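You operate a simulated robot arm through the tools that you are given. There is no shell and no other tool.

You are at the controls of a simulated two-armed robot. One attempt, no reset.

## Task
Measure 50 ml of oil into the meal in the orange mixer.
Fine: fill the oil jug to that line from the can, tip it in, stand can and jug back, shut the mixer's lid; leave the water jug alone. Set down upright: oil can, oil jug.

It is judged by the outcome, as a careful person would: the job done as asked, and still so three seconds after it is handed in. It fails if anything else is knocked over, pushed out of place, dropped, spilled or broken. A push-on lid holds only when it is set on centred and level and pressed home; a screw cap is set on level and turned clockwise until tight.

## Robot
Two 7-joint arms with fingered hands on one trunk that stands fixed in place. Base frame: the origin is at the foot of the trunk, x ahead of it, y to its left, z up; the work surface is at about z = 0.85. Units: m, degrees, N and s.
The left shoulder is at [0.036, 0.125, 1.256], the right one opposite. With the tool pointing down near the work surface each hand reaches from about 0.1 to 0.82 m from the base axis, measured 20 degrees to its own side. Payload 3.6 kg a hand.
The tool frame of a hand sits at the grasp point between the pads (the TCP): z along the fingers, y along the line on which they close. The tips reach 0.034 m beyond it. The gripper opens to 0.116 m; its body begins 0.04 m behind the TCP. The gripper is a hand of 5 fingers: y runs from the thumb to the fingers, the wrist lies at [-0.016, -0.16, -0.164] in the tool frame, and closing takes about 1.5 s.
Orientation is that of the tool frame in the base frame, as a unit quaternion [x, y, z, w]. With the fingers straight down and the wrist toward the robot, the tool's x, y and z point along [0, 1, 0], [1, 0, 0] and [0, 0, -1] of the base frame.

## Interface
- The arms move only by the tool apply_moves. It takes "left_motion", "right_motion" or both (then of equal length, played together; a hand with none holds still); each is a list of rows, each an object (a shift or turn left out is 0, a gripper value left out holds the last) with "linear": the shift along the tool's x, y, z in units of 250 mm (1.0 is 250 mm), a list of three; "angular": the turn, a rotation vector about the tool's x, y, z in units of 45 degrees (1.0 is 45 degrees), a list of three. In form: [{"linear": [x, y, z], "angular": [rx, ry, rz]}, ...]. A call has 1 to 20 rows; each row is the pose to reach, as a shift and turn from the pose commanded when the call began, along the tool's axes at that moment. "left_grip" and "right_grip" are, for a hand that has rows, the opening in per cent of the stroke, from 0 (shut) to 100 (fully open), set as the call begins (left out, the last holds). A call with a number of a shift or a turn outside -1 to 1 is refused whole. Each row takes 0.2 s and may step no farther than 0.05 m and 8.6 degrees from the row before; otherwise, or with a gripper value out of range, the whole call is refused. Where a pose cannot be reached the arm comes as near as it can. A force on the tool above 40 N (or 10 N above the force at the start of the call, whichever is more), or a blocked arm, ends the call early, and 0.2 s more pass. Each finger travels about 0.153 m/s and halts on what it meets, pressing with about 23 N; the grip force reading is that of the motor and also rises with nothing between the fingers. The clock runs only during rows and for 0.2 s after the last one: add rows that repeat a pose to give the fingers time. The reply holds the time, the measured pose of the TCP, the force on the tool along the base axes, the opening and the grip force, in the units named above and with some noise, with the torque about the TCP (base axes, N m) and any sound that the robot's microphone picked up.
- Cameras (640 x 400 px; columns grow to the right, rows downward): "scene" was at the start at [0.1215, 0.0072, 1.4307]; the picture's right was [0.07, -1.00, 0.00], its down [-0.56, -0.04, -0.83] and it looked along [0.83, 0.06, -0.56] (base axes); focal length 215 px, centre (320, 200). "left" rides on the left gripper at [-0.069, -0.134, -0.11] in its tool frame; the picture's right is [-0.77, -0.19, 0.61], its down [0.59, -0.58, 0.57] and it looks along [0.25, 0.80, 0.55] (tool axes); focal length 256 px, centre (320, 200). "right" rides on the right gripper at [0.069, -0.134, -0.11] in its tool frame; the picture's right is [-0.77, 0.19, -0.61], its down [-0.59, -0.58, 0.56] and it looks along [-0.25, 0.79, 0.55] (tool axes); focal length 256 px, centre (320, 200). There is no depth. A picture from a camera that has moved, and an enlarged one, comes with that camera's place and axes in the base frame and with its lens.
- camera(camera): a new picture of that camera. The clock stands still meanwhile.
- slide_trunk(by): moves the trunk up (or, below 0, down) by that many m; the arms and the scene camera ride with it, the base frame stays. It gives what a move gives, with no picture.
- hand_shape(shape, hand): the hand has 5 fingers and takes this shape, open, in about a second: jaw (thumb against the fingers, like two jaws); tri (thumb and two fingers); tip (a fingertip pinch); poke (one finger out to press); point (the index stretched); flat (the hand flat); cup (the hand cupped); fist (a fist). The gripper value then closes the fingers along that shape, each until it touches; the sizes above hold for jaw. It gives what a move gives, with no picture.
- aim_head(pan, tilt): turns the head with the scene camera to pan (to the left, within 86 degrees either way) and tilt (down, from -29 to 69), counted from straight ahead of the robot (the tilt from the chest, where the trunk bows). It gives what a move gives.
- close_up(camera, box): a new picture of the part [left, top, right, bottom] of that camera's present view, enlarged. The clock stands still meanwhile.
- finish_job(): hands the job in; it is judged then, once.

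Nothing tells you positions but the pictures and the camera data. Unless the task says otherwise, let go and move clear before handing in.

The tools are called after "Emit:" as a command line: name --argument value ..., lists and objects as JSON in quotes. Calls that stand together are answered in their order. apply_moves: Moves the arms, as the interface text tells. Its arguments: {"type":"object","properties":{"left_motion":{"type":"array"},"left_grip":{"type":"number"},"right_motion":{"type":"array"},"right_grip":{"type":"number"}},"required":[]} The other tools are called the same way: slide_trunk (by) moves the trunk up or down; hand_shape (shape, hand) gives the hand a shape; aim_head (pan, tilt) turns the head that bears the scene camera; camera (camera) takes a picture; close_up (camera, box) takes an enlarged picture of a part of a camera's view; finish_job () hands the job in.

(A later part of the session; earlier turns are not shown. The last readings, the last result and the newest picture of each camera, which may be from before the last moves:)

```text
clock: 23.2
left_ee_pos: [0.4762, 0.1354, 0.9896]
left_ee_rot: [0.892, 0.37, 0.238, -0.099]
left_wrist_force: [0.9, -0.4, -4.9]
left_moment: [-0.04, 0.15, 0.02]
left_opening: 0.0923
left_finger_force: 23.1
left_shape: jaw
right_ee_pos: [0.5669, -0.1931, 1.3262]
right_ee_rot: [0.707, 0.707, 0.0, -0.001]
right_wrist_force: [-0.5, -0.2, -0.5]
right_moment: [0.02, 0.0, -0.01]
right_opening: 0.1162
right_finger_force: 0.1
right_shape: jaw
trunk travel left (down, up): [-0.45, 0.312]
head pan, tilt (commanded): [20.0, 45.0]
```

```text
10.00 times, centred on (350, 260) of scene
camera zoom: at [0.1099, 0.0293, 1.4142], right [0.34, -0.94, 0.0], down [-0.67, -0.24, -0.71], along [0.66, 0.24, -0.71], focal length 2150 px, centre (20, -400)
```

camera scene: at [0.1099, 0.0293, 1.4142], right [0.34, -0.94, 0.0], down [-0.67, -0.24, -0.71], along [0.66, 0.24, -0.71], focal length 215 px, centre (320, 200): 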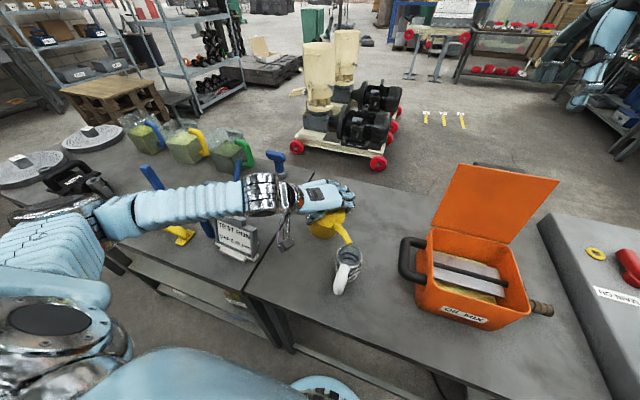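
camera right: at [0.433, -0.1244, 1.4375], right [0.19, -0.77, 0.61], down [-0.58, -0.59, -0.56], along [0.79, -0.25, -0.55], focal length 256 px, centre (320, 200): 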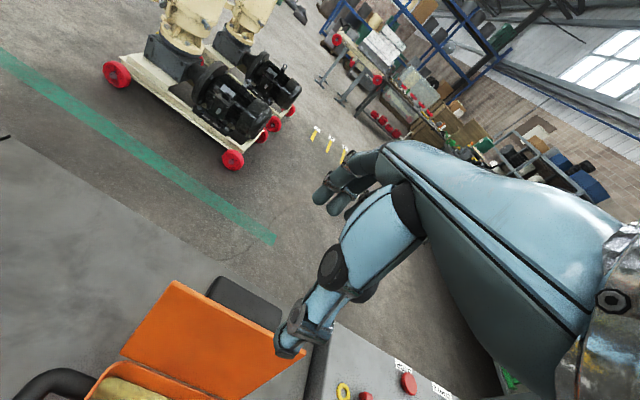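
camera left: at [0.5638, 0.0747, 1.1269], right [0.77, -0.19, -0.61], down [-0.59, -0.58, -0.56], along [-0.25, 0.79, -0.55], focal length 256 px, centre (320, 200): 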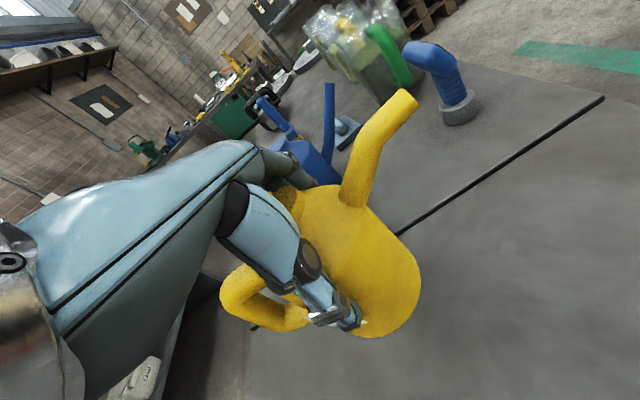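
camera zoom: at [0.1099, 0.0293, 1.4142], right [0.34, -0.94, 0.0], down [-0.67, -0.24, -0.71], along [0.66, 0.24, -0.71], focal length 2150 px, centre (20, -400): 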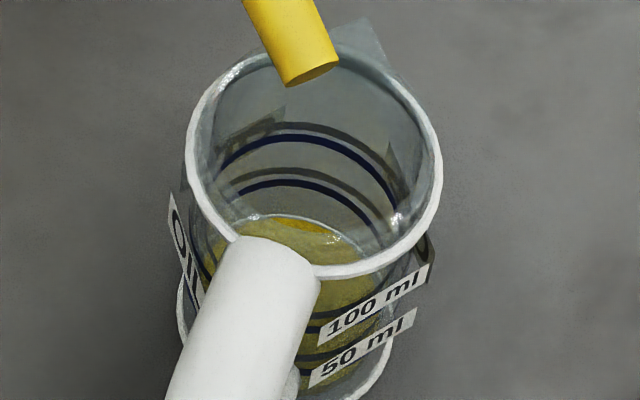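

The flow has stopped by itself at 30°, so the can's level has equalised and only about 10 ml has come. I'll add one degree at a time and let each step run out.

Emit:
apply_moves --left_motion '[{"linear": [0.0025, 0, -0.007], "angular": [0, 0.0222, 0]}, {"linear": [0.0025, 0, -0.007], "angular": [0, 0.0222, 0]}, {"linear": [0.0025, 0, -0.007], "angular": [0, 0.0222, 0]}, {"linear": [0.0025, 0, -0.007], "angular": [0, 0.0222, 0]}]'

Emit:
close_up --camera "scene" --box '[338, 240, 362, 280]'

```text
clock: 24.2
left_ee_pos: [0.4749, 0.1364, 0.9918]
left_ee_rot: [0.891, 0.368, 0.247, -0.102]
left_wrist_force: [0.0, 0.8, -5.5]
left_moment: [-0.1, 0.11, 0.03]
left_opening: 0.0922
left_finger_force: 23.1
left_shape: jaw
right_ee_pos: [0.5651, -0.1935, 1.3268]
right_ee_rot: [0.707, 0.707, 0.0, -0.001]
right_wrist_force: [0.1, -0.4, 0.6]
right_moment: [-0.01, 0.0, 0.0]
right_opening: 0.1159
right_finger_force: 0.1
right_shape: jaw
trunk travel left (down, up): [-0.45, 0.312]
head pan, tilt (commanded): [20.0, 45.0]
```

```text
10.00 times, centred on (350, 260) of scene
camera zoom: at [0.1099, 0.0293, 1.4142], right [0.34, -0.94, 0.0], down [-0.67, -0.24, -0.71], along [0.66, 0.24, -0.71], focal length 2150 px, centre (20, -400)
```

zoom: 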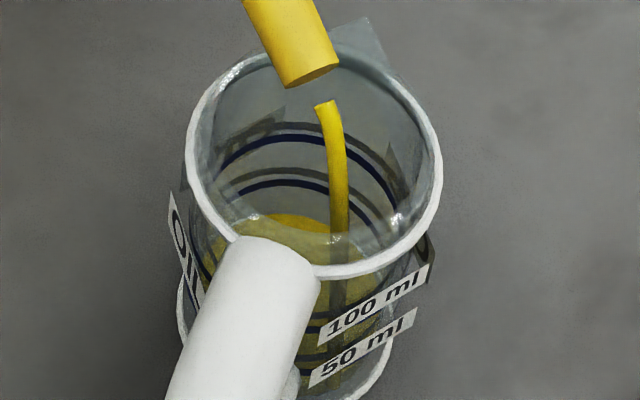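

The stream is running again and the surface is visibly rising. I'll hold here until it stops or nears the ring.

Emit:
apply_moves --left_motion '[{"linear": [0, 0, 0]}, {"linear": [0, 0, 0]}, {"linear": [0, 0, 0]}, {"linear": [0, 0, 0]}]'

Emit:
close_up --camera "scene" --box '[338, 240, 362, 280]'

```text
clock: 25.2
left_ee_pos: [0.4749, 0.1358, 0.9922]
left_ee_rot: [0.891, 0.369, 0.246, -0.102]
left_wrist_force: [1.0, 0.4, -5.6]
left_moment: [-0.1, 0.08, -0.02]
left_opening: 0.0922
left_finger_force: 22.6
left_shape: jaw
right_ee_pos: [0.5669, -0.1933, 1.3269]
right_ee_rot: [0.707, 0.707, -0.001, 0.0]
right_wrist_force: [0.0, 0.1, -0.8]
right_moment: [-0.01, -0.02, 0.01]
right_opening: 0.1159
right_finger_force: 0.0
right_shape: jaw
trunk travel left (down, up): [-0.45, 0.312]
head pan, tilt (commanded): [20.0, 45.0]
```

```text
10.00 times, centred on (350, 260) of scene
camera zoom: at [0.1099, 0.0292, 1.4142], right [0.34, -0.94, 0.0], down [-0.67, -0.24, -0.71], along [0.66, 0.24, -0.71], focal length 2150 px, centre (20, -400)
```

zoom: 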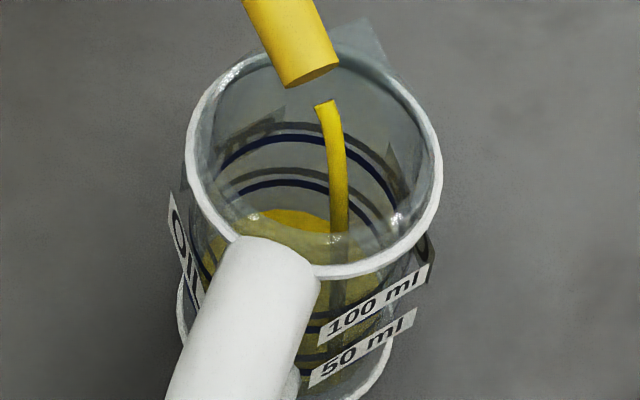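

The surface edge has moved up to about row 209. Holding a bit longer.

Emit:
apply_moves --left_motion '[{"linear": [0, 0, 0]}, {"linear": [0, 0, 0]}, {"linear": [0, 0, 0]}, {"linear": [0, 0, 0]}, {"linear": [0, 0, 0]}, {"linear": [0, 0, 0]}]'

Emit:
close_up --camera "scene" --box '[338, 240, 362, 280]'

```text
clock: 26.6
left_ee_pos: [0.4741, 0.1358, 0.9928]
left_ee_rot: [0.89, 0.369, 0.246, -0.102]
left_wrist_force: [-0.2, 0.1, -5.8]
left_moment: [-0.14, 0.11, -0.02]
left_opening: 0.0923
left_finger_force: 23.1
left_shape: jaw
right_ee_pos: [0.5668, -0.1922, 1.3279]
right_ee_rot: [0.707, 0.707, -0.001, -0.001]
right_wrist_force: [0.4, -0.3, 0.4]
right_moment: [-0.01, 0.0, 0.02]
right_opening: 0.1157
right_finger_force: 0.1
right_shape: jaw
trunk travel left (down, up): [-0.45, 0.312]
head pan, tilt (commanded): [20.0, 45.0]
```

```text
10.00 times, centred on (350, 260) of scene
camera zoom: at [0.1099, 0.0292, 1.4142], right [0.34, -0.94, 0.0], down [-0.67, -0.24, -0.71], along [0.66, 0.24, -0.71], focal length 2150 px, centre (20, -400)
```

zoom: 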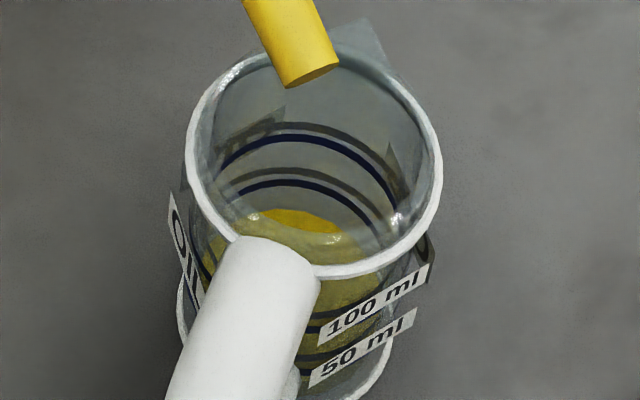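

It stopped at row ~208, about a third of the way up to the 50 ml ring (row ~180). I'll add another 1.2°.

Emit:
apply_moves --left_motion '[{"linear": [0.003, 0, -0.0085], "angular": [0, 0.0267, 0]}, {"linear": [0.003, 0, -0.0085], "angular": [0, 0.0267, 0]}, {"linear": [0.003, 0, -0.0085], "angular": [0, 0.0267, 0]}, {"linear": [0.003, 0, -0.0085], "angular": [0, 0.0267, 0]}, {"linear": [0.003, 0, -0.0085], "angular": [0, 0.0267, 0]}, {"linear": [0.003, 0, -0.0085], "angular": [0, 0.0267, 0]}]'

Emit:
close_up --camera "scene" --box '[338, 240, 362, 280]'

```text
clock: 28.0
left_ee_pos: [0.4745, 0.1359, 0.9941]
left_ee_rot: [0.888, 0.367, 0.256, -0.106]
left_wrist_force: [-1.0, -0.4, -5.5]
left_moment: [-0.1, 0.11, -0.02]
left_opening: 0.092
left_finger_force: 22.6
left_shape: jaw
right_ee_pos: [0.5662, -0.1942, 1.3266]
right_ee_rot: [0.708, 0.707, -0.001, -0.001]
right_wrist_force: [-0.2, -0.4, 0.6]
right_moment: [0.01, 0.01, 0.02]
right_opening: 0.116
right_finger_force: 0.0
right_shape: jaw
trunk travel left (down, up): [-0.45, 0.312]
head pan, tilt (commanded): [20.0, 45.0]
```

```text
10.00 times, centred on (350, 260) of scene
camera zoom: at [0.1099, 0.0292, 1.4142], right [0.34, -0.94, 0.0], down [-0.67, -0.24, -0.71], along [0.66, 0.24, -0.71], focal length 2150 px, centre (20, -400)
```

zoom: 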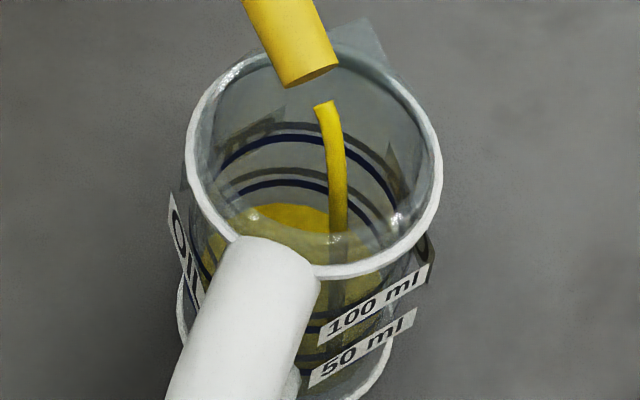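

Still running, with the edge at about row 202. I'll let this step run out.

Emit:
apply_moves --left_motion '[{"linear": [0, 0, 0]}, {"linear": [0, 0, 0]}, {"linear": [0, 0, 0]}, {"linear": [0, 0, 0]}, {"linear": [0, 0, 0]}, {"linear": [0, 0, 0]}, {"linear": [0, 0, 0]}, {"linear": [0, 0, 0]}]'

Emit:
close_up --camera "scene" --box '[338, 240, 362, 280]'

```text
clock: 29.8
left_ee_pos: [0.4737, 0.1365, 0.993]
left_ee_rot: [0.888, 0.367, 0.256, -0.105]
left_wrist_force: [-0.9, 0.1, -5.4]
left_moment: [-0.11, 0.14, 0.01]
left_opening: 0.0922
left_finger_force: 23.3
left_shape: jaw
right_ee_pos: [0.568, -0.1937, 1.3274]
right_ee_rot: [0.707, 0.707, -0.001, 0.0]
right_wrist_force: [0.8, 0.2, 0.4]
right_moment: [0.0, 0.0, 0.03]
right_opening: 0.116
right_finger_force: 0.1
right_shape: jaw
trunk travel left (down, up): [-0.45, 0.312]
head pan, tilt (commanded): [20.0, 45.0]
```

```text
10.00 times, centred on (350, 260) of scene
camera zoom: at [0.1099, 0.0292, 1.4142], right [0.34, -0.94, 0.0], down [-0.67, -0.24, -0.71], along [0.66, 0.24, -0.71], focal length 2150 px, centre (20, -400)
```

zoom: 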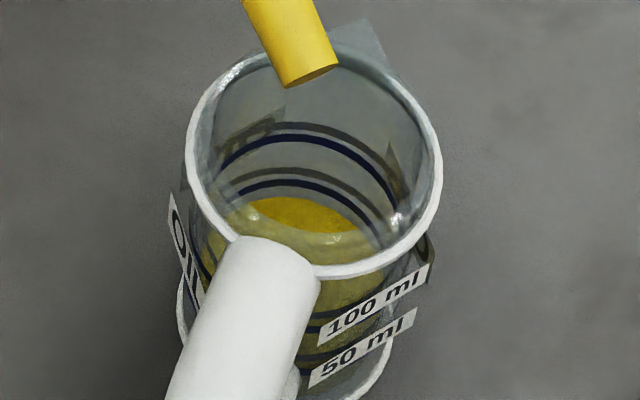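

It has stopped with the edge near row 196, close below the ring. I'll zoom in further to judge the remaining gap.

Emit:
close_up --camera "scene" --box '[344, 252, 360, 268]'

```text
16.00 times, centred on (352, 260) of scene
camera zoom: at [0.1099, 0.0292, 1.4142], right [0.34, -0.94, 0.0], down [-0.67, -0.24, -0.71], along [0.66, 0.24, -0.71], focal length 3440 px, centre (-192, -760)
```

zoom: 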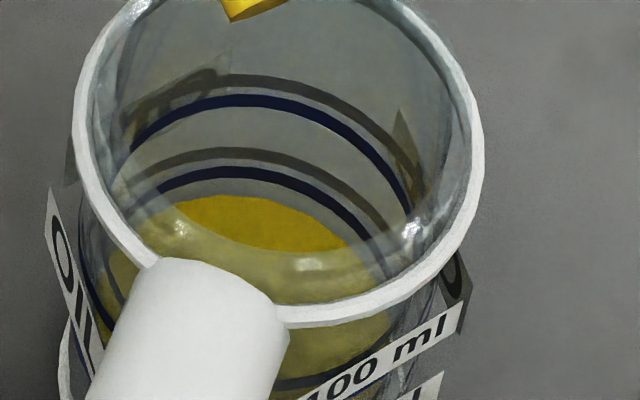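

The oil edge sits just under the dark far ring, but if the ring is printed on the outside wall there's parallax. I'll check the near wall too before adding more.

Emit:
close_up --camera "scene" --box '[346, 264, 366, 282]'

Emit:
close_up --camera "scene" --box '[334, 250, 354, 282]'

```text
16.00 times, centred on (356, 273) of scene
camera zoom: at [0.1099, 0.0292, 1.4142], right [0.34, -0.94, 0.0], down [-0.67, -0.24, -0.71], along [0.66, 0.24, -0.71], focal length 3440 px, centre (-256, -968)
```

zoom: 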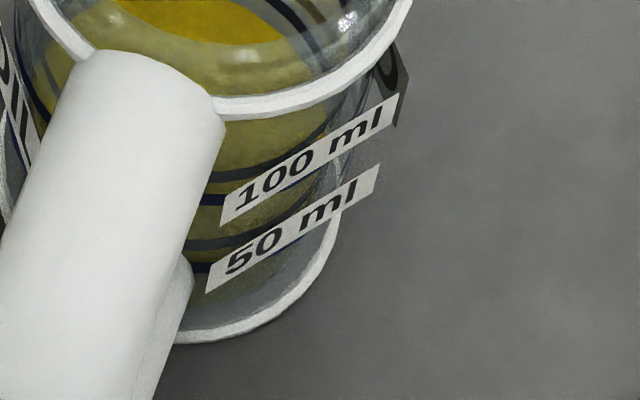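

```text
12.50 times, centred on (344, 266) of scene
camera zoom: at [0.1099, 0.0292, 1.4142], right [0.34, -0.94, 0.0], down [-0.67, -0.24, -0.71], along [0.66, 0.24, -0.71], focal length 2688 px, centre (20, -625)
```

zoom: 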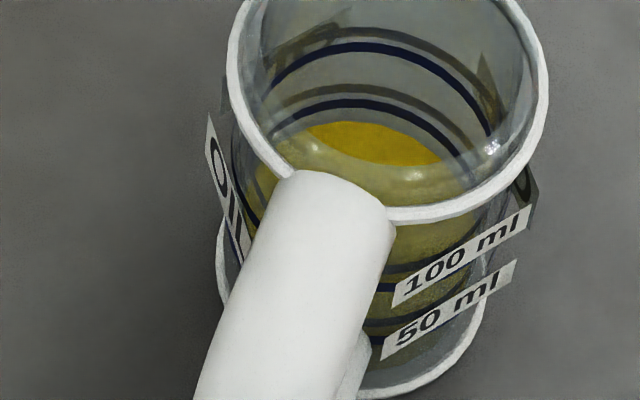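

Comparing ring edges on both walls, each ring spans the glass from inside to outside. The dark far ring is therefore on the inner wall and can be compared directly with the oil edge. I estimate about 34 ml now; I'll add 1.0° more.

Emit:
apply_moves --left_motion '[{"linear": [0.0025, 0, -0.007], "angular": [0, 0.0222, 0]}, {"linear": [0.0025, 0, -0.007], "angular": [0, 0.0222, 0]}, {"linear": [0.0025, 0, -0.007], "angular": [0, 0.0222, 0]}, {"linear": [0.0025, 0, -0.007], "angular": [0, 0.0222, 0]}, {"linear": [0.0025, 0, -0.007], "angular": [0, 0.0222, 0]}, {"linear": [0.0025, 0, -0.007], "angular": [0, 0.0222, 0]}]'

Emit:
close_up --camera "scene" --box '[344, 252, 360, 268]'

```text
clock: 31.2
left_ee_pos: [0.4737, 0.1361, 0.9946]
left_ee_rot: [0.885, 0.367, 0.264, -0.109]
left_wrist_force: [0.1, 0.5, -6.0]
left_moment: [-0.08, 0.12, -0.01]
left_opening: 0.0917
left_finger_force: 23.5
left_shape: jaw
right_ee_pos: [0.5668, -0.1929, 1.3272]
right_ee_rot: [0.707, 0.707, -0.001, 0.0]
right_wrist_force: [-0.2, 0.2, -0.2]
right_moment: [0.01, -0.01, 0.01]
right_opening: 0.1161
right_finger_force: 0.1
right_shape: jaw
trunk travel left (down, up): [-0.45, 0.312]
head pan, tilt (commanded): [20.0, 45.0]
```

```text
16.00 times, centred on (352, 260) of scene
camera zoom: at [0.1099, 0.0292, 1.4142], right [0.34, -0.94, 0.0], down [-0.67, -0.24, -0.71], along [0.66, 0.24, -0.71], focal length 3440 px, centre (-192, -760)
```

zoom: 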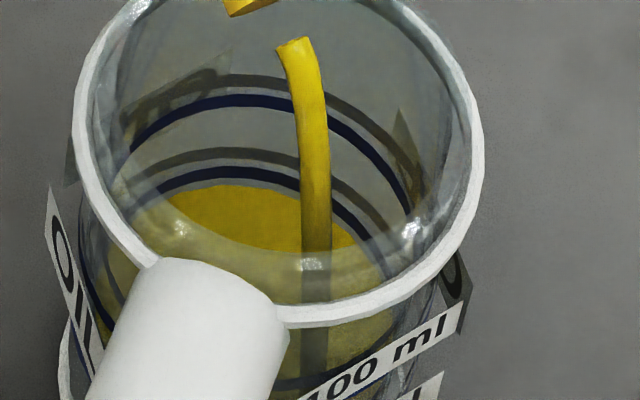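

The edge is now just below the ring and still filling. I'll wait 0.6 s more.

Emit:
apply_moves --left_motion '[{"linear": [0, 0, 0]}, {"linear": [0, 0, 0]}]'

Emit:
close_up --camera "scene" --box '[344, 252, 360, 268]'

```text
clock: 31.8
left_ee_pos: [0.4742, 0.1363, 0.9959]
left_ee_rot: [0.886, 0.367, 0.262, -0.108]
left_wrist_force: [0.0, -0.3, -5.7]
left_moment: [-0.15, 0.15, 0.02]
left_opening: 0.0924
left_finger_force: 22.4
left_shape: jaw
right_ee_pos: [0.5655, -0.192, 1.3258]
right_ee_rot: [0.707, 0.707, -0.001, -0.001]
right_wrist_force: [0.3, 0.1, -0.5]
right_moment: [0.0, -0.01, 0.0]
right_opening: 0.1159
right_finger_force: 0.1
right_shape: jaw
trunk travel left (down, up): [-0.45, 0.312]
head pan, tilt (commanded): [20.0, 45.0]
```

```text
16.00 times, centred on (352, 260) of scene
camera zoom: at [0.1099, 0.0292, 1.4142], right [0.34, -0.94, 0.0], down [-0.67, -0.24, -0.71], along [0.66, 0.24, -0.71], focal length 3440 px, centre (-192, -760)
```

zoom: 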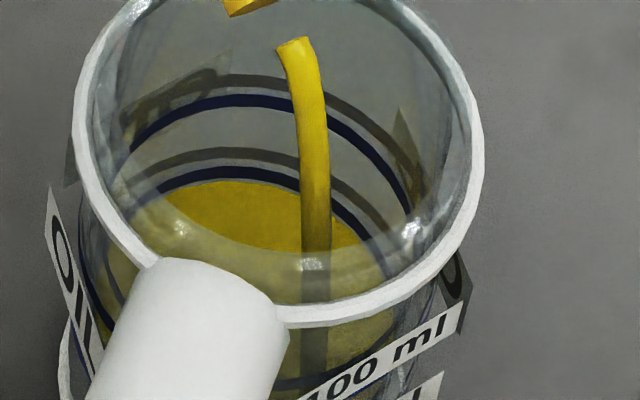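

The edge is touching the lower rim of the dark ring. Another 0.6 s.

Emit:
apply_moves --left_motion '[{"linear": [0, 0, 0]}, {"linear": [0, 0, 0]}]'

Emit:
close_up --camera "scene" --box '[344, 252, 360, 268]'

```text
clock: 32.4
left_ee_pos: [0.475, 0.1355, 0.9951]
left_ee_rot: [0.886, 0.367, 0.263, -0.109]
left_wrist_force: [0.0, 0.7, -5.7]
left_moment: [-0.11, 0.07, 0.0]
left_opening: 0.0922
left_finger_force: 23.1
left_shape: jaw
right_ee_pos: [0.5662, -0.1942, 1.3275]
right_ee_rot: [0.707, 0.707, -0.001, -0.001]
right_wrist_force: [0.1, -0.4, 1.4]
right_moment: [0.0, 0.01, 0.01]
right_opening: 0.1161
right_finger_force: 0.1
right_shape: jaw
trunk travel left (down, up): [-0.45, 0.312]
head pan, tilt (commanded): [20.0, 45.0]
```

```text
16.00 times, centred on (352, 260) of scene
camera zoom: at [0.1099, 0.0292, 1.4142], right [0.34, -0.94, 0.0], down [-0.67, -0.24, -0.71], along [0.66, 0.24, -0.71], focal length 3440 px, centre (-192, -760)
```

zoom: 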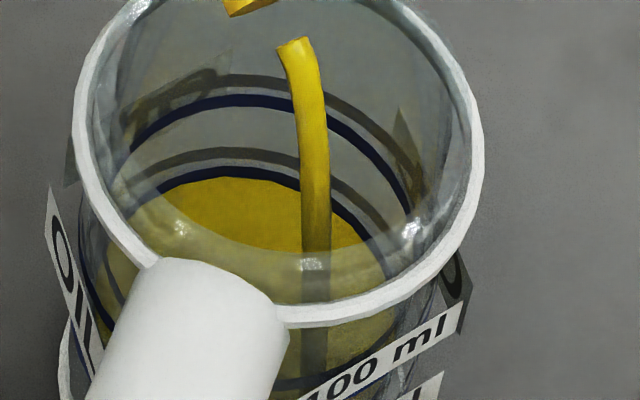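

The edge is now into the lower part of the ring, and the flow is slowing. One more short hold.

Emit:
apply_moves --left_motion '[{"linear": [0, 0, 0]}, {"linear": [0, 0, 0]}]'

Emit:
close_up --camera "scene" --box '[344, 252, 360, 268]'

Emit:
close_up --camera "scene" --box '[347, 255, 353, 259]'

```text
clock: 33.0
left_ee_pos: [0.4754, 0.1363, 0.9961]
left_ee_rot: [0.886, 0.367, 0.263, -0.109]
left_wrist_force: [-0.4, -0.1, -5.5]
left_moment: [-0.07, 0.13, 0.02]
left_opening: 0.0922
left_finger_force: 22.9
left_shape: jaw
right_ee_pos: [0.5655, -0.1934, 1.3269]
right_ee_rot: [0.707, 0.707, -0.001, -0.001]
right_wrist_force: [-0.5, 0.2, 1.0]
right_moment: [0.02, -0.01, 0.0]
right_opening: 0.1159
right_finger_force: 0.0
right_shape: jaw
trunk travel left (down, up): [-0.45, 0.312]
head pan, tilt (commanded): [20.0, 45.0]
```

```text
16.00 times, centred on (352, 260) of scene
camera zoom: at [0.1099, 0.0292, 1.4142], right [0.34, -0.94, 0.0], down [-0.67, -0.24, -0.71], along [0.66, 0.24, -0.71], focal length 3440 px, centre (-192, -760)
```

zoom: 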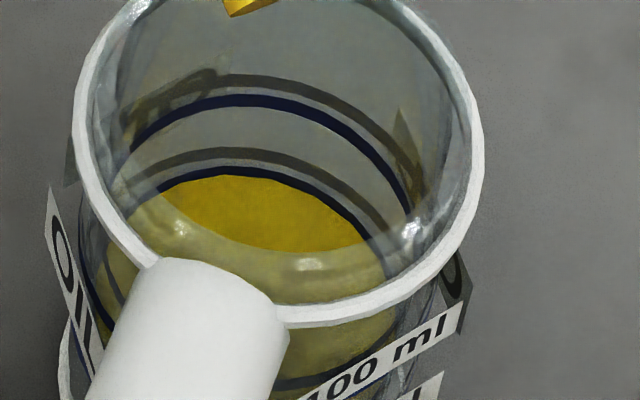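

```text
16.00 times, centred on (350, 257) of scene
camera zoom: at [0.1099, 0.0292, 1.4142], right [0.34, -0.94, 0.0], down [-0.67, -0.24, -0.71], along [0.66, 0.24, -0.71], focal length 3440 px, centre (-160, -712)
```

zoom: 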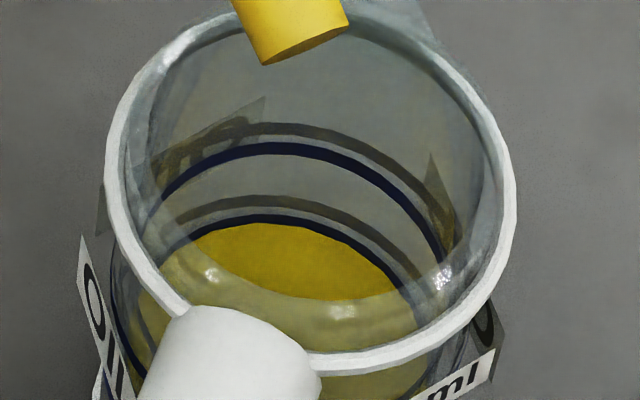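

The flow has stopped with the oil edge about a quarter into the ring's band, roughly 48 ml. A tiny 0.2° more should bring it to the middle of the line.

Emit:
apply_moves --left_motion '[{"linear": [0.0005, 0, -0.0015], "angular": [0, 0.005, 0]}, {"linear": [0.0005, 0, -0.0015], "angular": [0, 0.005, 0]}, {"linear": [0.0005, 0, -0.0015], "angular": [0, 0.005, 0]}, {"linear": [0.0005, 0, -0.0015], "angular": [0, 0.005, 0]}]'

Emit:
close_up --camera "scene" --box '[344, 252, 360, 268]'

```text
clock: 34.0
left_ee_pos: [0.4741, 0.1349, 0.9963]
left_ee_rot: [0.885, 0.367, 0.265, -0.11]
left_wrist_force: [0.6, 0.5, -5.7]
left_moment: [-0.12, 0.13, 0.01]
left_opening: 0.0924
left_finger_force: 23.4
left_shape: jaw
right_ee_pos: [0.5671, -0.1942, 1.3272]
right_ee_rot: [0.706, 0.708, 0.0, -0.001]
right_wrist_force: [-0.7, -0.3, -0.3]
right_moment: [0.03, -0.02, 0.02]
right_opening: 0.1162
right_finger_force: 0.1
right_shape: jaw
trunk travel left (down, up): [-0.45, 0.312]
head pan, tilt (commanded): [20.0, 45.0]
```

```text
16.00 times, centred on (352, 260) of scene
camera zoom: at [0.1099, 0.0292, 1.4142], right [0.34, -0.94, 0.0], down [-0.67, -0.24, -0.71], along [0.66, 0.24, -0.71], focal length 3440 px, centre (-192, -760)
```

zoom: 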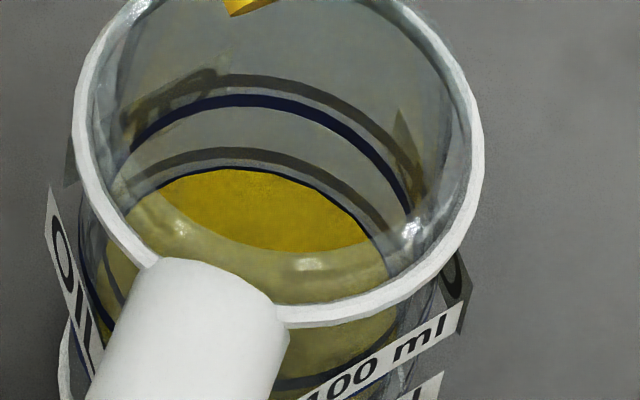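

The oil now sits within the 50 ml line's band and the flow has stopped. I'll tilt the can back upright over the jug, then raise it.

Emit:
apply_moves --left_motion '[{"linear": [0.004, 0, -0.001], "angular": [0, -0.05, 0]}, {"linear": [0.008, 0, -0.003], "angular": [0, -0.1, 0]}, {"linear": [0.011, 0, -0.004], "angular": [0, -0.15, 0]}, {"linear": [0.015, 0, -0.006], "angular": [0, -0.2, 0]}, {"linear": [0.018, 0, -0.007], "angular": [0, -0.25, 0]}, {"linear": [0.0217, 0, -0.0082], "angular": [0, -0.2978, 0]}]'

Emit:
close_up --camera "scene" --box '[310, 215, 390, 305]'

```text
clock: 35.4
left_ee_pos: [0.4762, 0.137, 1.0018]
left_ee_rot: [0.91, 0.376, 0.16, -0.066]
left_wrist_force: [-0.2, -0.5, -6.2]
left_moment: [-0.05, 0.08, 0.01]
left_opening: 0.0921
left_finger_force: 22.7
left_shape: jaw
right_ee_pos: [0.5673, -0.1941, 1.3278]
right_ee_rot: [0.707, 0.707, 0.0, 0.0]
right_wrist_force: [-0.3, -0.1, -0.4]
right_moment: [0.02, 0.05, -0.03]
right_opening: 0.1158
right_finger_force: 0.0
right_shape: jaw
trunk travel left (down, up): [-0.45, 0.312]
head pan, tilt (commanded): [20.0, 45.0]
```

```text
4.44 times, centred on (350, 260) of scene
camera zoom: at [0.11, 0.0293, 1.4142], right [0.34, -0.94, 0.0], down [-0.67, -0.24, -0.71], along [0.66, 0.24, -0.71], focal length 956 px, centre (187, -67)
```

zoom: 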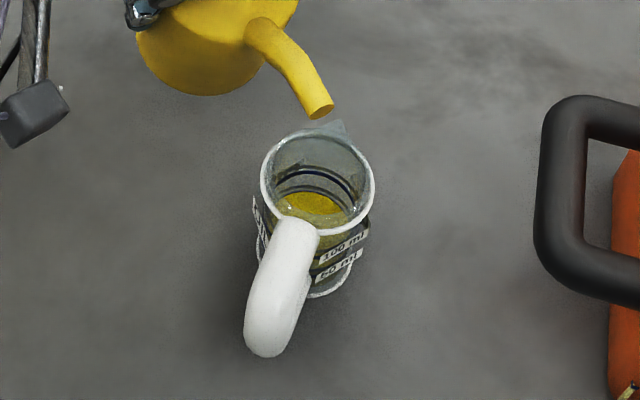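

No drips. Now raising the can and bringing it fully upright.

Emit:
apply_moves --left_motion '[{"linear": [0.009, 0, -0.034], "angular": [0, -0.055, 0]}, {"linear": [0.018, 0, -0.068], "angular": [0, -0.11, 0]}, {"linear": [0.027, 0, -0.102], "angular": [0, -0.166, 0]}, {"linear": [0.037, 0, -0.137], "angular": [0, -0.222, 0]}, {"linear": [0.046, 0, -0.171], "angular": [0, -0.278, 0]}, {"linear": [0.055, 0, -0.205], "angular": [0, -0.333, 0]}, {"linear": [0.064, 0, -0.239], "angular": [0, -0.389, 0]}, {"linear": [0.0734, 0, -0.273], "angular": [0, -0.444, 0]}, {"linear": [0.0734, 0, -0.273], "angular": [0, -0.444, 0]}]'

Emit:
camera --camera "scene"

Emit:
close_up --camera "scene" --box '[344, 252, 360, 268]'

```text
clock: 37.4
left_ee_pos: [0.4712, 0.1326, 1.073]
left_ee_rot: [0.923, 0.384, -0.001, 0.0]
left_wrist_force: [-0.2, 0.2, -5.3]
left_moment: [-0.02, 0.02, 0.04]
left_opening: 0.0924
left_finger_force: 23.1
left_shape: jaw
right_ee_pos: [0.5661, -0.1938, 1.3274]
right_ee_rot: [0.707, 0.707, -0.001, 0.0]
right_wrist_force: [0.4, -1.3, 0.2]
right_moment: [0.02, -0.01, -0.03]
right_opening: 0.1158
right_finger_force: 0.1
right_shape: jaw
trunk travel left (down, up): [-0.45, 0.312]
head pan, tilt (commanded): [20.0, 45.0]
```

```text
taken
camera scene: at [0.1099, 0.0292, 1.4142], right [0.34, -0.94, 0.0], down [-0.67, -0.24, -0.71], along [0.66, 0.24, -0.71], focal length 215 px, centre (320, 200)
```

scene: 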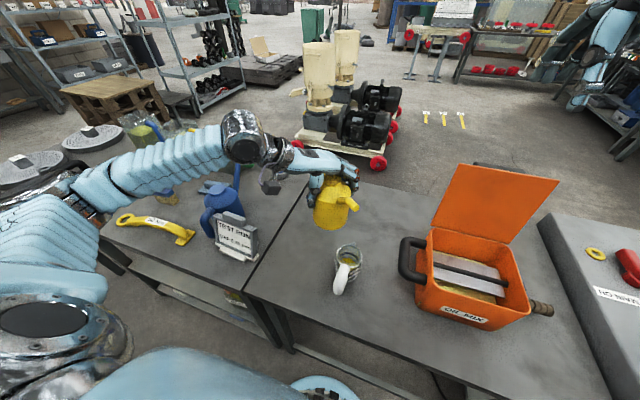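

```text
16.00 times, centred on (352, 260) of scene
camera zoom: at [0.1099, 0.0292, 1.4142], right [0.34, -0.94, 0.0], down [-0.67, -0.24, -0.71], along [0.66, 0.24, -0.71], focal length 3440 px, centre (-192, -760)
```

zoom: 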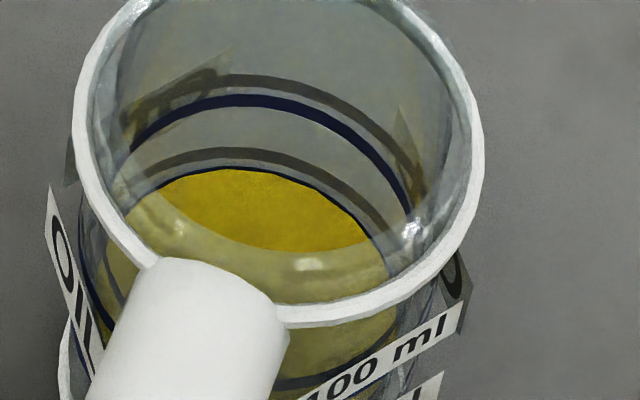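

The level reads on the 50 ml line and no oil is on the table. Now carrying the can back along the reverse path to where it stood.

Emit:
apply_moves --left_motion '[{"linear": [0.03, -0.015, -0.02], "angular": [0, 0, -0.12]}, {"linear": [0.065, -0.035, -0.05], "angular": [0, 0, -0.27]}, {"linear": [0.1, -0.055, -0.08], "angular": [0, 0, -0.42]}, {"linear": [0.14, -0.075, -0.11], "angular": [0, 0, -0.57]}, {"linear": [0.19, -0.1, -0.14], "angular": [0, 0, -0.72]}, {"linear": [0.24, -0.125, -0.17], "angular": [0, 0, -0.87]}, {"linear": [0.275, -0.142, -0.188], "angular": [0, 0, -1.0]}, {"linear": [0.275, -0.142, -0.188], "angular": [0, 0, -1.0]}]'

Emit:
apply_moves --left_motion '[{"angular": [0, 0, -0.12]}, {"angular": [0, 0, -0.27]}, {"angular": [0, 0, -0.42]}, {"angular": [0, 0, -0.57]}, {"angular": [0, 0, -0.72]}, {"angular": [0, 0, -0.87]}, {"angular": [0, 0, -1.0]}, {"angular": [0, 0, -1.0]}]'

Emit:
apply_moves --left_motion '[{"angular": [0, 0, -0.12]}, {"angular": [0, 0, -0.27]}, {"angular": [0, 0, -0.42]}, {"angular": [0, 0, -0.57]}, {"angular": [0, 0, -0.72]}, {"angular": [0, 0, -0.87]}, {"angular": [0, 0, -1.0]}, {"angular": [0, 0, -1.0]}]'

Emit:
camera --camera "scene"

```text
clock: 39.2
left_ee_pos: [0.4968, 0.2075, 1.118]
left_ee_rot: [0.706, 0.708, 0.0, -0.001]
left_wrist_force: [0.5, -0.3, -5.1]
left_moment: [-0.01, -0.01, 0.03]
left_opening: 0.0923
left_finger_force: 23.1
left_shape: jaw
right_ee_pos: [0.5667, -0.1931, 1.3271]
right_ee_rot: [0.707, 0.708, -0.001, -0.001]
right_wrist_force: [0.2, 0.6, -0.9]
right_moment: [0.01, -0.03, 0.01]
right_opening: 0.1159
right_finger_force: 0.2
right_shape: jaw
trunk travel left (down, up): [-0.45, 0.312]
head pan, tilt (commanded): [20.0, 45.0]
```

```text
clock: 41.0
left_ee_pos: [0.4958, 0.2081, 1.1191]
left_ee_rot: [0.382, 0.924, -0.001, 0.0]
left_wrist_force: [-0.2, -0.4, -6.3]
left_moment: [0.0, -0.03, 0.01]
left_opening: 0.0921
left_finger_force: 23.3
left_shape: jaw
right_ee_pos: [0.5674, -0.1921, 1.3271]
right_ee_rot: [0.707, 0.707, -0.001, 0.0]
right_wrist_force: [-1.2, -0.2, -0.2]
right_moment: [0.0, 0.01, -0.03]
right_opening: 0.116
right_finger_force: 0.1
right_shape: jaw
trunk travel left (down, up): [-0.45, 0.312]
head pan, tilt (commanded): [20.0, 45.0]
```

```text
clock: 42.8
left_ee_pos: [0.4969, 0.2061, 1.1183]
left_ee_rot: [-0.001, 1.0, 0.0, -0.001]
left_wrist_force: [0.7, -1.2, -6.1]
left_moment: [-0.04, 0.0, -0.02]
left_opening: 0.0921
left_finger_force: 22.6
left_shape: jaw
right_ee_pos: [0.5661, -0.1929, 1.3277]
right_ee_rot: [0.707, 0.707, -0.001, -0.001]
right_wrist_force: [0.0, -1.0, -0.2]
right_moment: [-0.01, -0.01, 0.0]
right_opening: 0.1162
right_finger_force: 0.1
right_shape: jaw
trunk travel left (down, up): [-0.45, 0.312]
head pan, tilt (commanded): [20.0, 45.0]
```

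```text
taken
camera scene: at [0.1098, 0.0294, 1.4142], right [0.34, -0.94, 0.0], down [-0.67, -0.24, -0.71], along [0.66, 0.24, -0.71], focal length 215 px, centre (320, 200)
```

scene: 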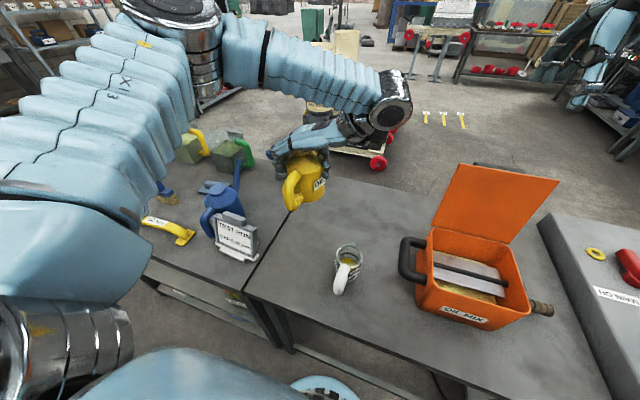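

The can is above its original spot with the original heading. Lowering toward the table, slowly at the end.

Emit:
apply_moves --left_motion '[{"linear": [0.003, 0, 0.1]}, {"linear": [0.006, 0, 0.2]}, {"linear": [0.008, 0, 0.3]}, {"linear": [0.008, 0, 0.4]}, {"linear": [0.008, 0, 0.5]}, {"linear": [0.008, 0, 0.57]}, {"linear": [0.008, 0, 0.62]}, {"linear": [0.008, 0, 0.65]}, {"linear": [0.008, 0, 0.65]}]'

```text
clock: 44.8
left_ee_pos: [0.4949, 0.2084, 0.9556]
left_ee_rot: [-0.001, 1.0, -0.001, -0.001]
left_wrist_force: [1.0, -0.1, -5.6]
left_moment: [0.01, -0.03, 0.02]
left_opening: 0.0921
left_finger_force: 23.0
left_shape: jaw
right_ee_pos: [0.5674, -0.1938, 1.3263]
right_ee_rot: [0.707, 0.707, 0.0, 0.0]
right_wrist_force: [0.3, 0.2, -0.3]
right_moment: [-0.02, 0.01, 0.0]
right_opening: 0.1162
right_finger_force: 0.0
right_shape: jaw
trunk travel left (down, up): [-0.45, 0.312]
head pan, tilt (commanded): [20.0, 45.0]
```

About 9 mm to go with no contact yet. Easing down in small steps.

Emit:
apply_moves --left_motion '[{"linear": [0, -0.004, 0.008]}, {"linear": [0, -0.006, 0.016]}, {"linear": [0, -0.006, 0.024]}, {"linear": [0, -0.006, 0.031]}, {"linear": [0, -0.006, 0.031]}]'

Emit:
close_up --camera "scene" --box '[270, 140, 370, 270]'

```text
clock: 46.0
left_ee_pos: [0.4951, 0.2045, 0.9492]
left_ee_rot: [0.001, 1.0, 0.0, 0.0]
left_wrist_force: [1.4, -0.4, 2.1]
left_moment: [0.26, 0.04, -0.07]
left_opening: 0.0917
left_finger_force: 23.2
left_shape: jaw
right_ee_pos: [0.5651, -0.1949, 1.327]
right_ee_rot: [0.708, 0.706, -0.001, -0.001]
right_wrist_force: [-0.2, -0.2, 0.7]
right_moment: [-0.02, -0.03, -0.01]
right_opening: 0.1159
right_finger_force: 0.1
right_shape: jaw
trunk travel left (down, up): [-0.45, 0.312]
head pan, tilt (commanded): [20.0, 45.0]
```

```text
3.08 times, centred on (320, 205) of scene
camera zoom: at [0.1095, 0.0287, 1.4143], right [0.34, -0.94, 0.0], down [-0.66, -0.24, -0.71], along [0.66, 0.24, -0.71], focal length 662 px, centre (320, 185)
```

zoom: 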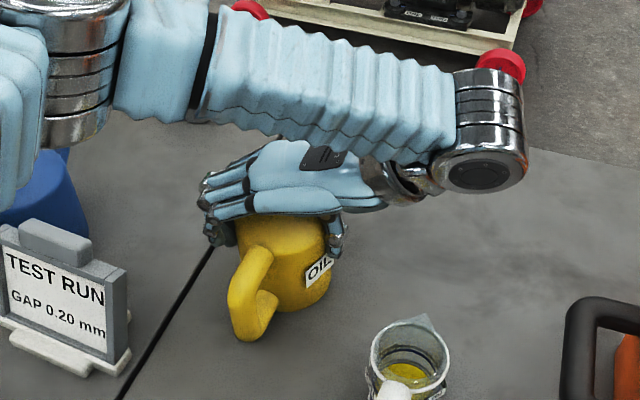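

The table is now carrying the can: the vertical force has reversed. Opening the hand to release it.

Emit:
apply_moves --left_motion '[{"linear": [0, 0, 0]}, {"linear": [0, 0, 0]}, {"linear": [0, 0, 0]}, {"linear": [0, 0, 0]}, {"linear": [0, 0, 0]}]' --left_grip 100

Emit:
camera --camera "left"

Emit:
close_up --camera "scene" --box '[270, 140, 370, 270]'

```text
clock: 47.2
left_ee_pos: [0.4941, 0.2047, 0.9489]
left_ee_rot: [-0.001, 1.0, 0.0, 0.0]
left_wrist_force: [0.3, -0.5, 0.0]
left_moment: [0.0, 0.0, 0.0]
left_opening: 0.1158
left_finger_force: 0.1
left_shape: jaw
right_ee_pos: [0.5672, -0.1943, 1.3268]
right_ee_rot: [0.707, 0.708, 0.0, -0.001]
right_wrist_force: [-0.3, 0.3, -0.3]
right_moment: [0.02, -0.03, 0.04]
right_opening: 0.1159
right_finger_force: 0.0
right_shape: jaw
trunk travel left (down, up): [-0.45, 0.312]
head pan, tilt (commanded): [20.0, 45.0]
```

```text
taken
camera left: at [0.5626, 0.0718, 1.0592], right [0.77, -0.19, -0.61], down [-0.59, -0.58, -0.56], along [-0.25, 0.8, -0.55], focal length 256 px, centre (320, 200)
```

left: 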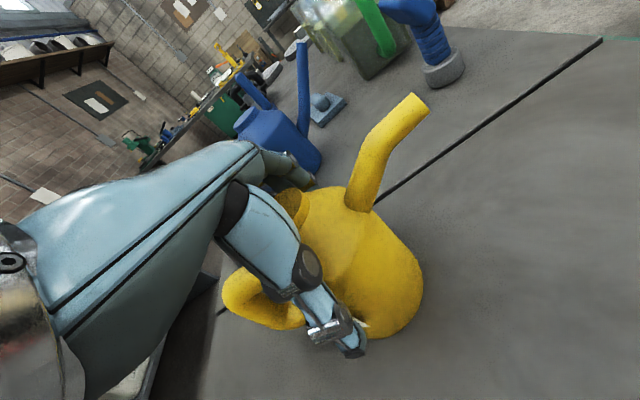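

```text
3.08 times, centred on (320, 205) of scene
camera zoom: at [0.1095, 0.0289, 1.4142], right [0.34, -0.94, 0.0], down [-0.66, -0.24, -0.71], along [0.66, 0.24, -0.71], focal length 662 px, centre (320, 185)
```

zoom: 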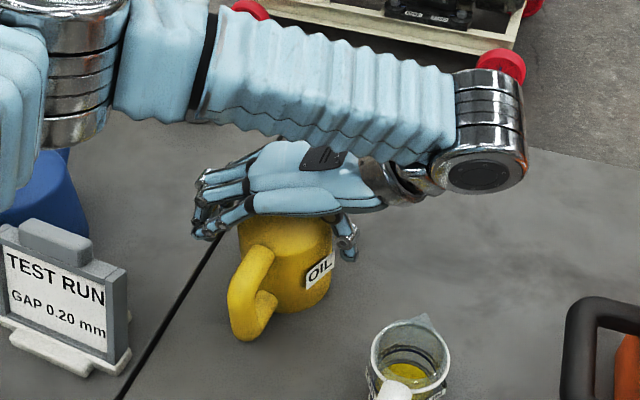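

The can is free and upright. Lifting the hand straight up and clear.

Emit:
apply_moves --left_motion '[{"linear": [0, 0, -0.04]}, {"linear": [0, 0, -0.1]}, {"linear": [0, 0, -0.18]}, {"linear": [0, 0, -0.27]}, {"linear": [0, 0, -0.36]}, {"linear": [0, 0, -0.5]}, {"linear": [0, 0, -0.65]}, {"linear": [0, 0, -0.8]}, {"linear": [0, 0, -0.9]}]'

Emit:
camera --camera "scene"

```text
clock: 49.2
left_ee_pos: [0.4944, 0.2054, 1.1733]
left_ee_rot: [-0.001, 1.0, 0.0, -0.001]
left_wrist_force: [-0.2, 0.5, 0.1]
left_moment: [0.02, -0.01, 0.01]
left_opening: 0.1159
left_finger_force: 0.1
left_shape: jaw
right_ee_pos: [0.5658, -0.1938, 1.3274]
right_ee_rot: [0.707, 0.707, 0.0, 0.0]
right_wrist_force: [0.7, -0.1, 0.2]
right_moment: [0.03, 0.0, 0.0]
right_opening: 0.116
right_finger_force: 0.1
right_shape: jaw
trunk travel left (down, up): [-0.45, 0.312]
head pan, tilt (commanded): [20.0, 45.0]
```

```text
taken
camera scene: at [0.1092, 0.0287, 1.4143], right [0.34, -0.94, 0.0], down [-0.66, -0.24, -0.71], along [0.66, 0.24, -0.71], focal length 215 px, centre (320, 200)
```

scene: 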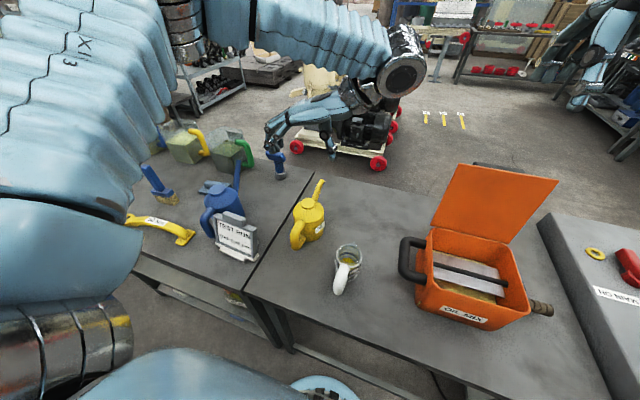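

The can stands where it started. I'll retract the left arm up and to the left, turning the wrist back to neutral.

Emit:
apply_moves --left_motion '[{"linear": [0.02, 0.05, -0.06], "angular": [0, 0, 0.12]}, {"linear": [0.04, 0.1, -0.12], "angular": [0, 0, 0.27]}, {"linear": [0.06, 0.15, -0.18], "angular": [0, 0, 0.42]}, {"linear": [0.08, 0.2, -0.24], "angular": [0, 0, 0.57]}, {"linear": [0.1, 0.25, -0.3], "angular": [0, 0, 0.72]}, {"linear": [0.13, 0.3, -0.36], "angular": [0, 0, 0.87]}, {"linear": [0.16, 0.35, -0.4], "angular": [0, 0, 1.0]}, {"linear": [0.16, 0.35, -0.4], "angular": [0, 0, 1.0]}]'

Emit:
apply_moves --left_motion '[{"angular": [0, 0, 0.12]}, {"angular": [0, 0, 0.27]}, {"angular": [0, 0, 0.42]}, {"angular": [0, 0, 0.57]}, {"angular": [0, 0, 0.72]}, {"angular": [0, 0, 0.87]}, {"angular": [0, 0, 1.0]}, {"angular": [0, 0, 1.0]}]' --right_motion '[{"angular": [0, 0, -0.12]}, {"angular": [0, 0, -0.27]}, {"angular": [0, 0, -0.42]}, {"angular": [0, 0, -0.57]}, {"angular": [0, 0, -0.72]}, {"angular": [0, 0, -0.87]}, {"angular": [0, 0, -1.0]}, {"angular": [0, 0, -1.0]}]'

Emit:
camera --camera "scene"

Emit:
camera --camera "right"

```text
clock: 51.0
left_ee_pos: [0.4563, 0.2918, 1.2735]
left_ee_rot: [0.384, 0.923, 0.001, -0.001]
left_wrist_force: [0.3, -0.8, 0.4]
left_moment: [0.01, 0.02, -0.01]
left_opening: 0.1159
left_finger_force: 0.1
left_shape: jaw
right_ee_pos: [0.5669, -0.1948, 1.3267]
right_ee_rot: [0.707, 0.707, -0.001, -0.001]
right_wrist_force: [0.4, -0.5, -0.8]
right_moment: [-0.02, 0.0, 0.03]
right_opening: 0.1158
right_finger_force: 0.1
right_shape: jaw
trunk travel left (down, up): [-0.45, 0.312]
head pan, tilt (commanded): [20.0, 45.0]
```

```text
clock: 52.8
left_ee_pos: [0.4544, 0.2928, 1.2734]
left_ee_rot: [0.707, 0.707, 0.001, 0.0]
left_wrist_force: [0.8, -1.2, -0.5]
left_moment: [0.01, 0.03, -0.01]
left_opening: 0.1159
left_finger_force: 0.1
left_shape: jaw
right_ee_pos: [0.5674, -0.1939, 1.327]
right_ee_rot: [0.382, 0.924, 0.0, 0.0]
right_wrist_force: [-0.1, -0.2, -0.8]
right_moment: [-0.01, -0.01, 0.0]
right_opening: 0.1158
right_finger_force: 0.1
right_shape: jaw
trunk travel left (down, up): [-0.45, 0.312]
head pan, tilt (commanded): [20.0, 45.0]
```

```text
taken
camera scene: at [0.1093, 0.029, 1.4143], right [0.34, -0.94, 0.0], down [-0.66, -0.24, -0.71], along [0.66, 0.24, -0.71], focal length 215 px, centre (320, 200)
```

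scene: 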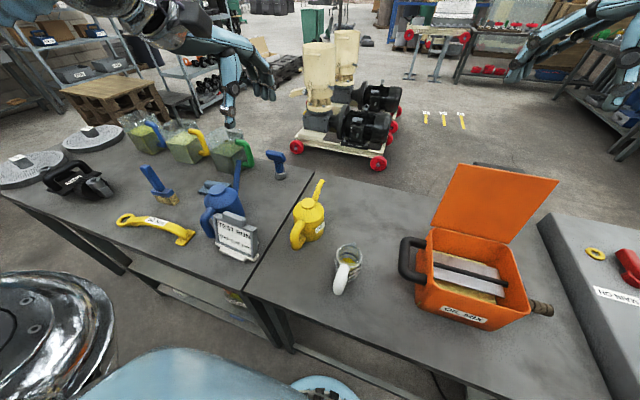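

```text
taken
camera right: at [0.4231, -0.2398, 1.4377], right [0.68, -0.41, 0.61], down [0.01, -0.82, -0.57], along [0.74, 0.39, -0.55], focal length 256 px, centre (320, 200)
```

right: 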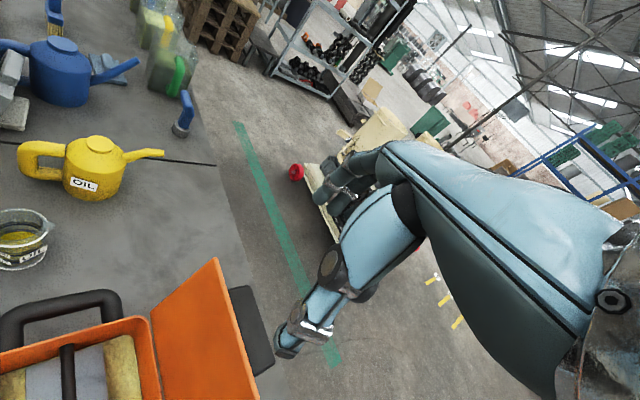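

The right camera gives a fine side view of the can and part of the jug. I'll turn the right wrist further and shift it so I can see the jug's handle from the side.

Emit:
apply_moves --right_motion '[{"linear": [0.12, -0.013, 0.05], "angular": [0, 0, -0.12]}, {"linear": [0.24, -0.026, 0.1], "angular": [0, 0, -0.27]}, {"linear": [0.36, -0.039, 0.2], "angular": [0, 0, -0.42]}, {"linear": [0.48, -0.052, 0.32], "angular": [0, 0, -0.57]}, {"linear": [0.597, -0.065, 0.45], "angular": [0, 0, -0.72]}, {"linear": [0.597, -0.065, 0.62], "angular": [0, 0, -0.87]}, {"linear": [0.597, -0.065, 0.8], "angular": [0, 0, -1.0]}, {"linear": [0.597, -0.065, 0.908], "angular": [0, 0, -1.0]}, {"linear": [0.597, -0.065, 0.908], "angular": [0, 0, -1.0]}]'

Emit:
camera --camera "right"

Emit:
camera --camera "scene"

```text
clock: 54.8
left_ee_pos: [0.4542, 0.2936, 1.2728]
left_ee_rot: [0.707, 0.708, -0.001, 0.0]
left_wrist_force: [-0.3, 0.4, 0.9]
left_moment: [0.0, 0.01, 0.02]
left_opening: 0.1162
left_finger_force: 0.0
left_shape: jaw
right_ee_pos: [0.449, -0.0985, 1.0974]
right_ee_rot: [-0.001, 1.0, 0.0, -0.001]
right_wrist_force: [0.1, 0.3, 0.1]
right_moment: [-0.03, 0.0, -0.01]
right_opening: 0.1157
right_finger_force: 0.1
right_shape: jaw
trunk travel left (down, up): [-0.45, 0.312]
head pan, tilt (commanded): [20.0, 45.0]
```

```text
taken
camera right: at [0.3807, -0.2319, 1.2083], right [0.77, 0.19, 0.61], down [0.59, -0.58, -0.57], along [0.25, 0.8, -0.55], focal length 256 px, centre (320, 200)
```

right: 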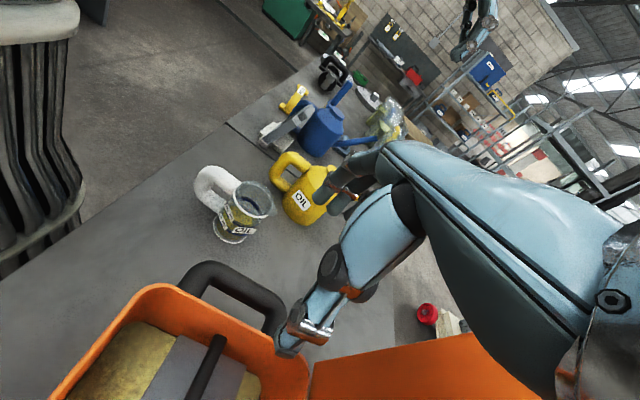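

```text
taken
camera scene: at [0.1094, 0.0294, 1.4143], right [0.34, -0.94, 0.0], down [-0.66, -0.24, -0.71], along [0.66, 0.24, -0.71], focal length 215 px, centre (320, 200)
```

scene: 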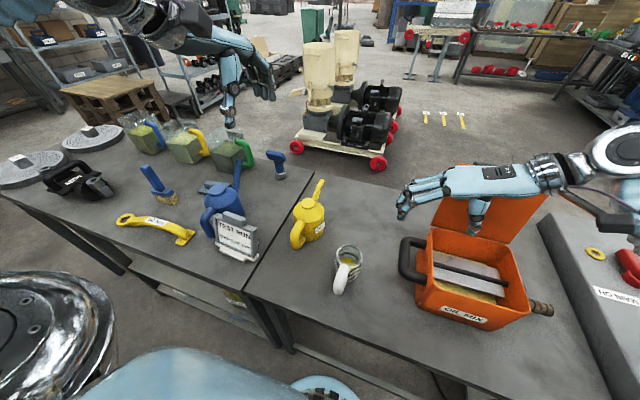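

Now I have a side view of the jug and its handle. Zooming in.

Emit:
close_up --camera "right" --box '[185, 150, 290, 255]'

Emit:
close_up --camera "right" --box '[30, 240, 330, 400]'

```text
3.81 times, centred on (238, 202) of right
camera zoom: at [0.3807, -0.2319, 1.2083], right [0.77, 0.19, 0.61], down [0.59, -0.58, -0.57], along [0.25, 0.8, -0.55], focal length 975 px, centre (634, 190)
```

zoom: 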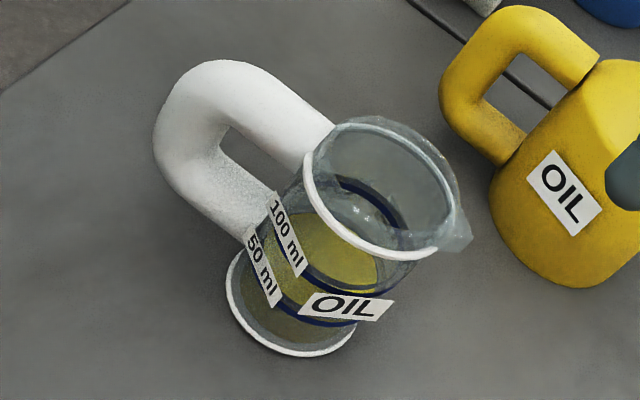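

```text
2.13 times, centred on (180, 320) of right
camera zoom: at [0.3807, -0.2319, 1.2083], right [0.77, 0.19, 0.61], down [0.59, -0.58, -0.57], along [0.25, 0.8, -0.55], focal length 546 px, centre (619, -56)
```

zoom: 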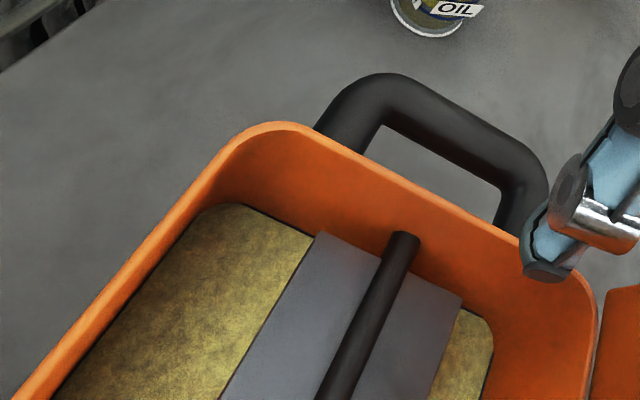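

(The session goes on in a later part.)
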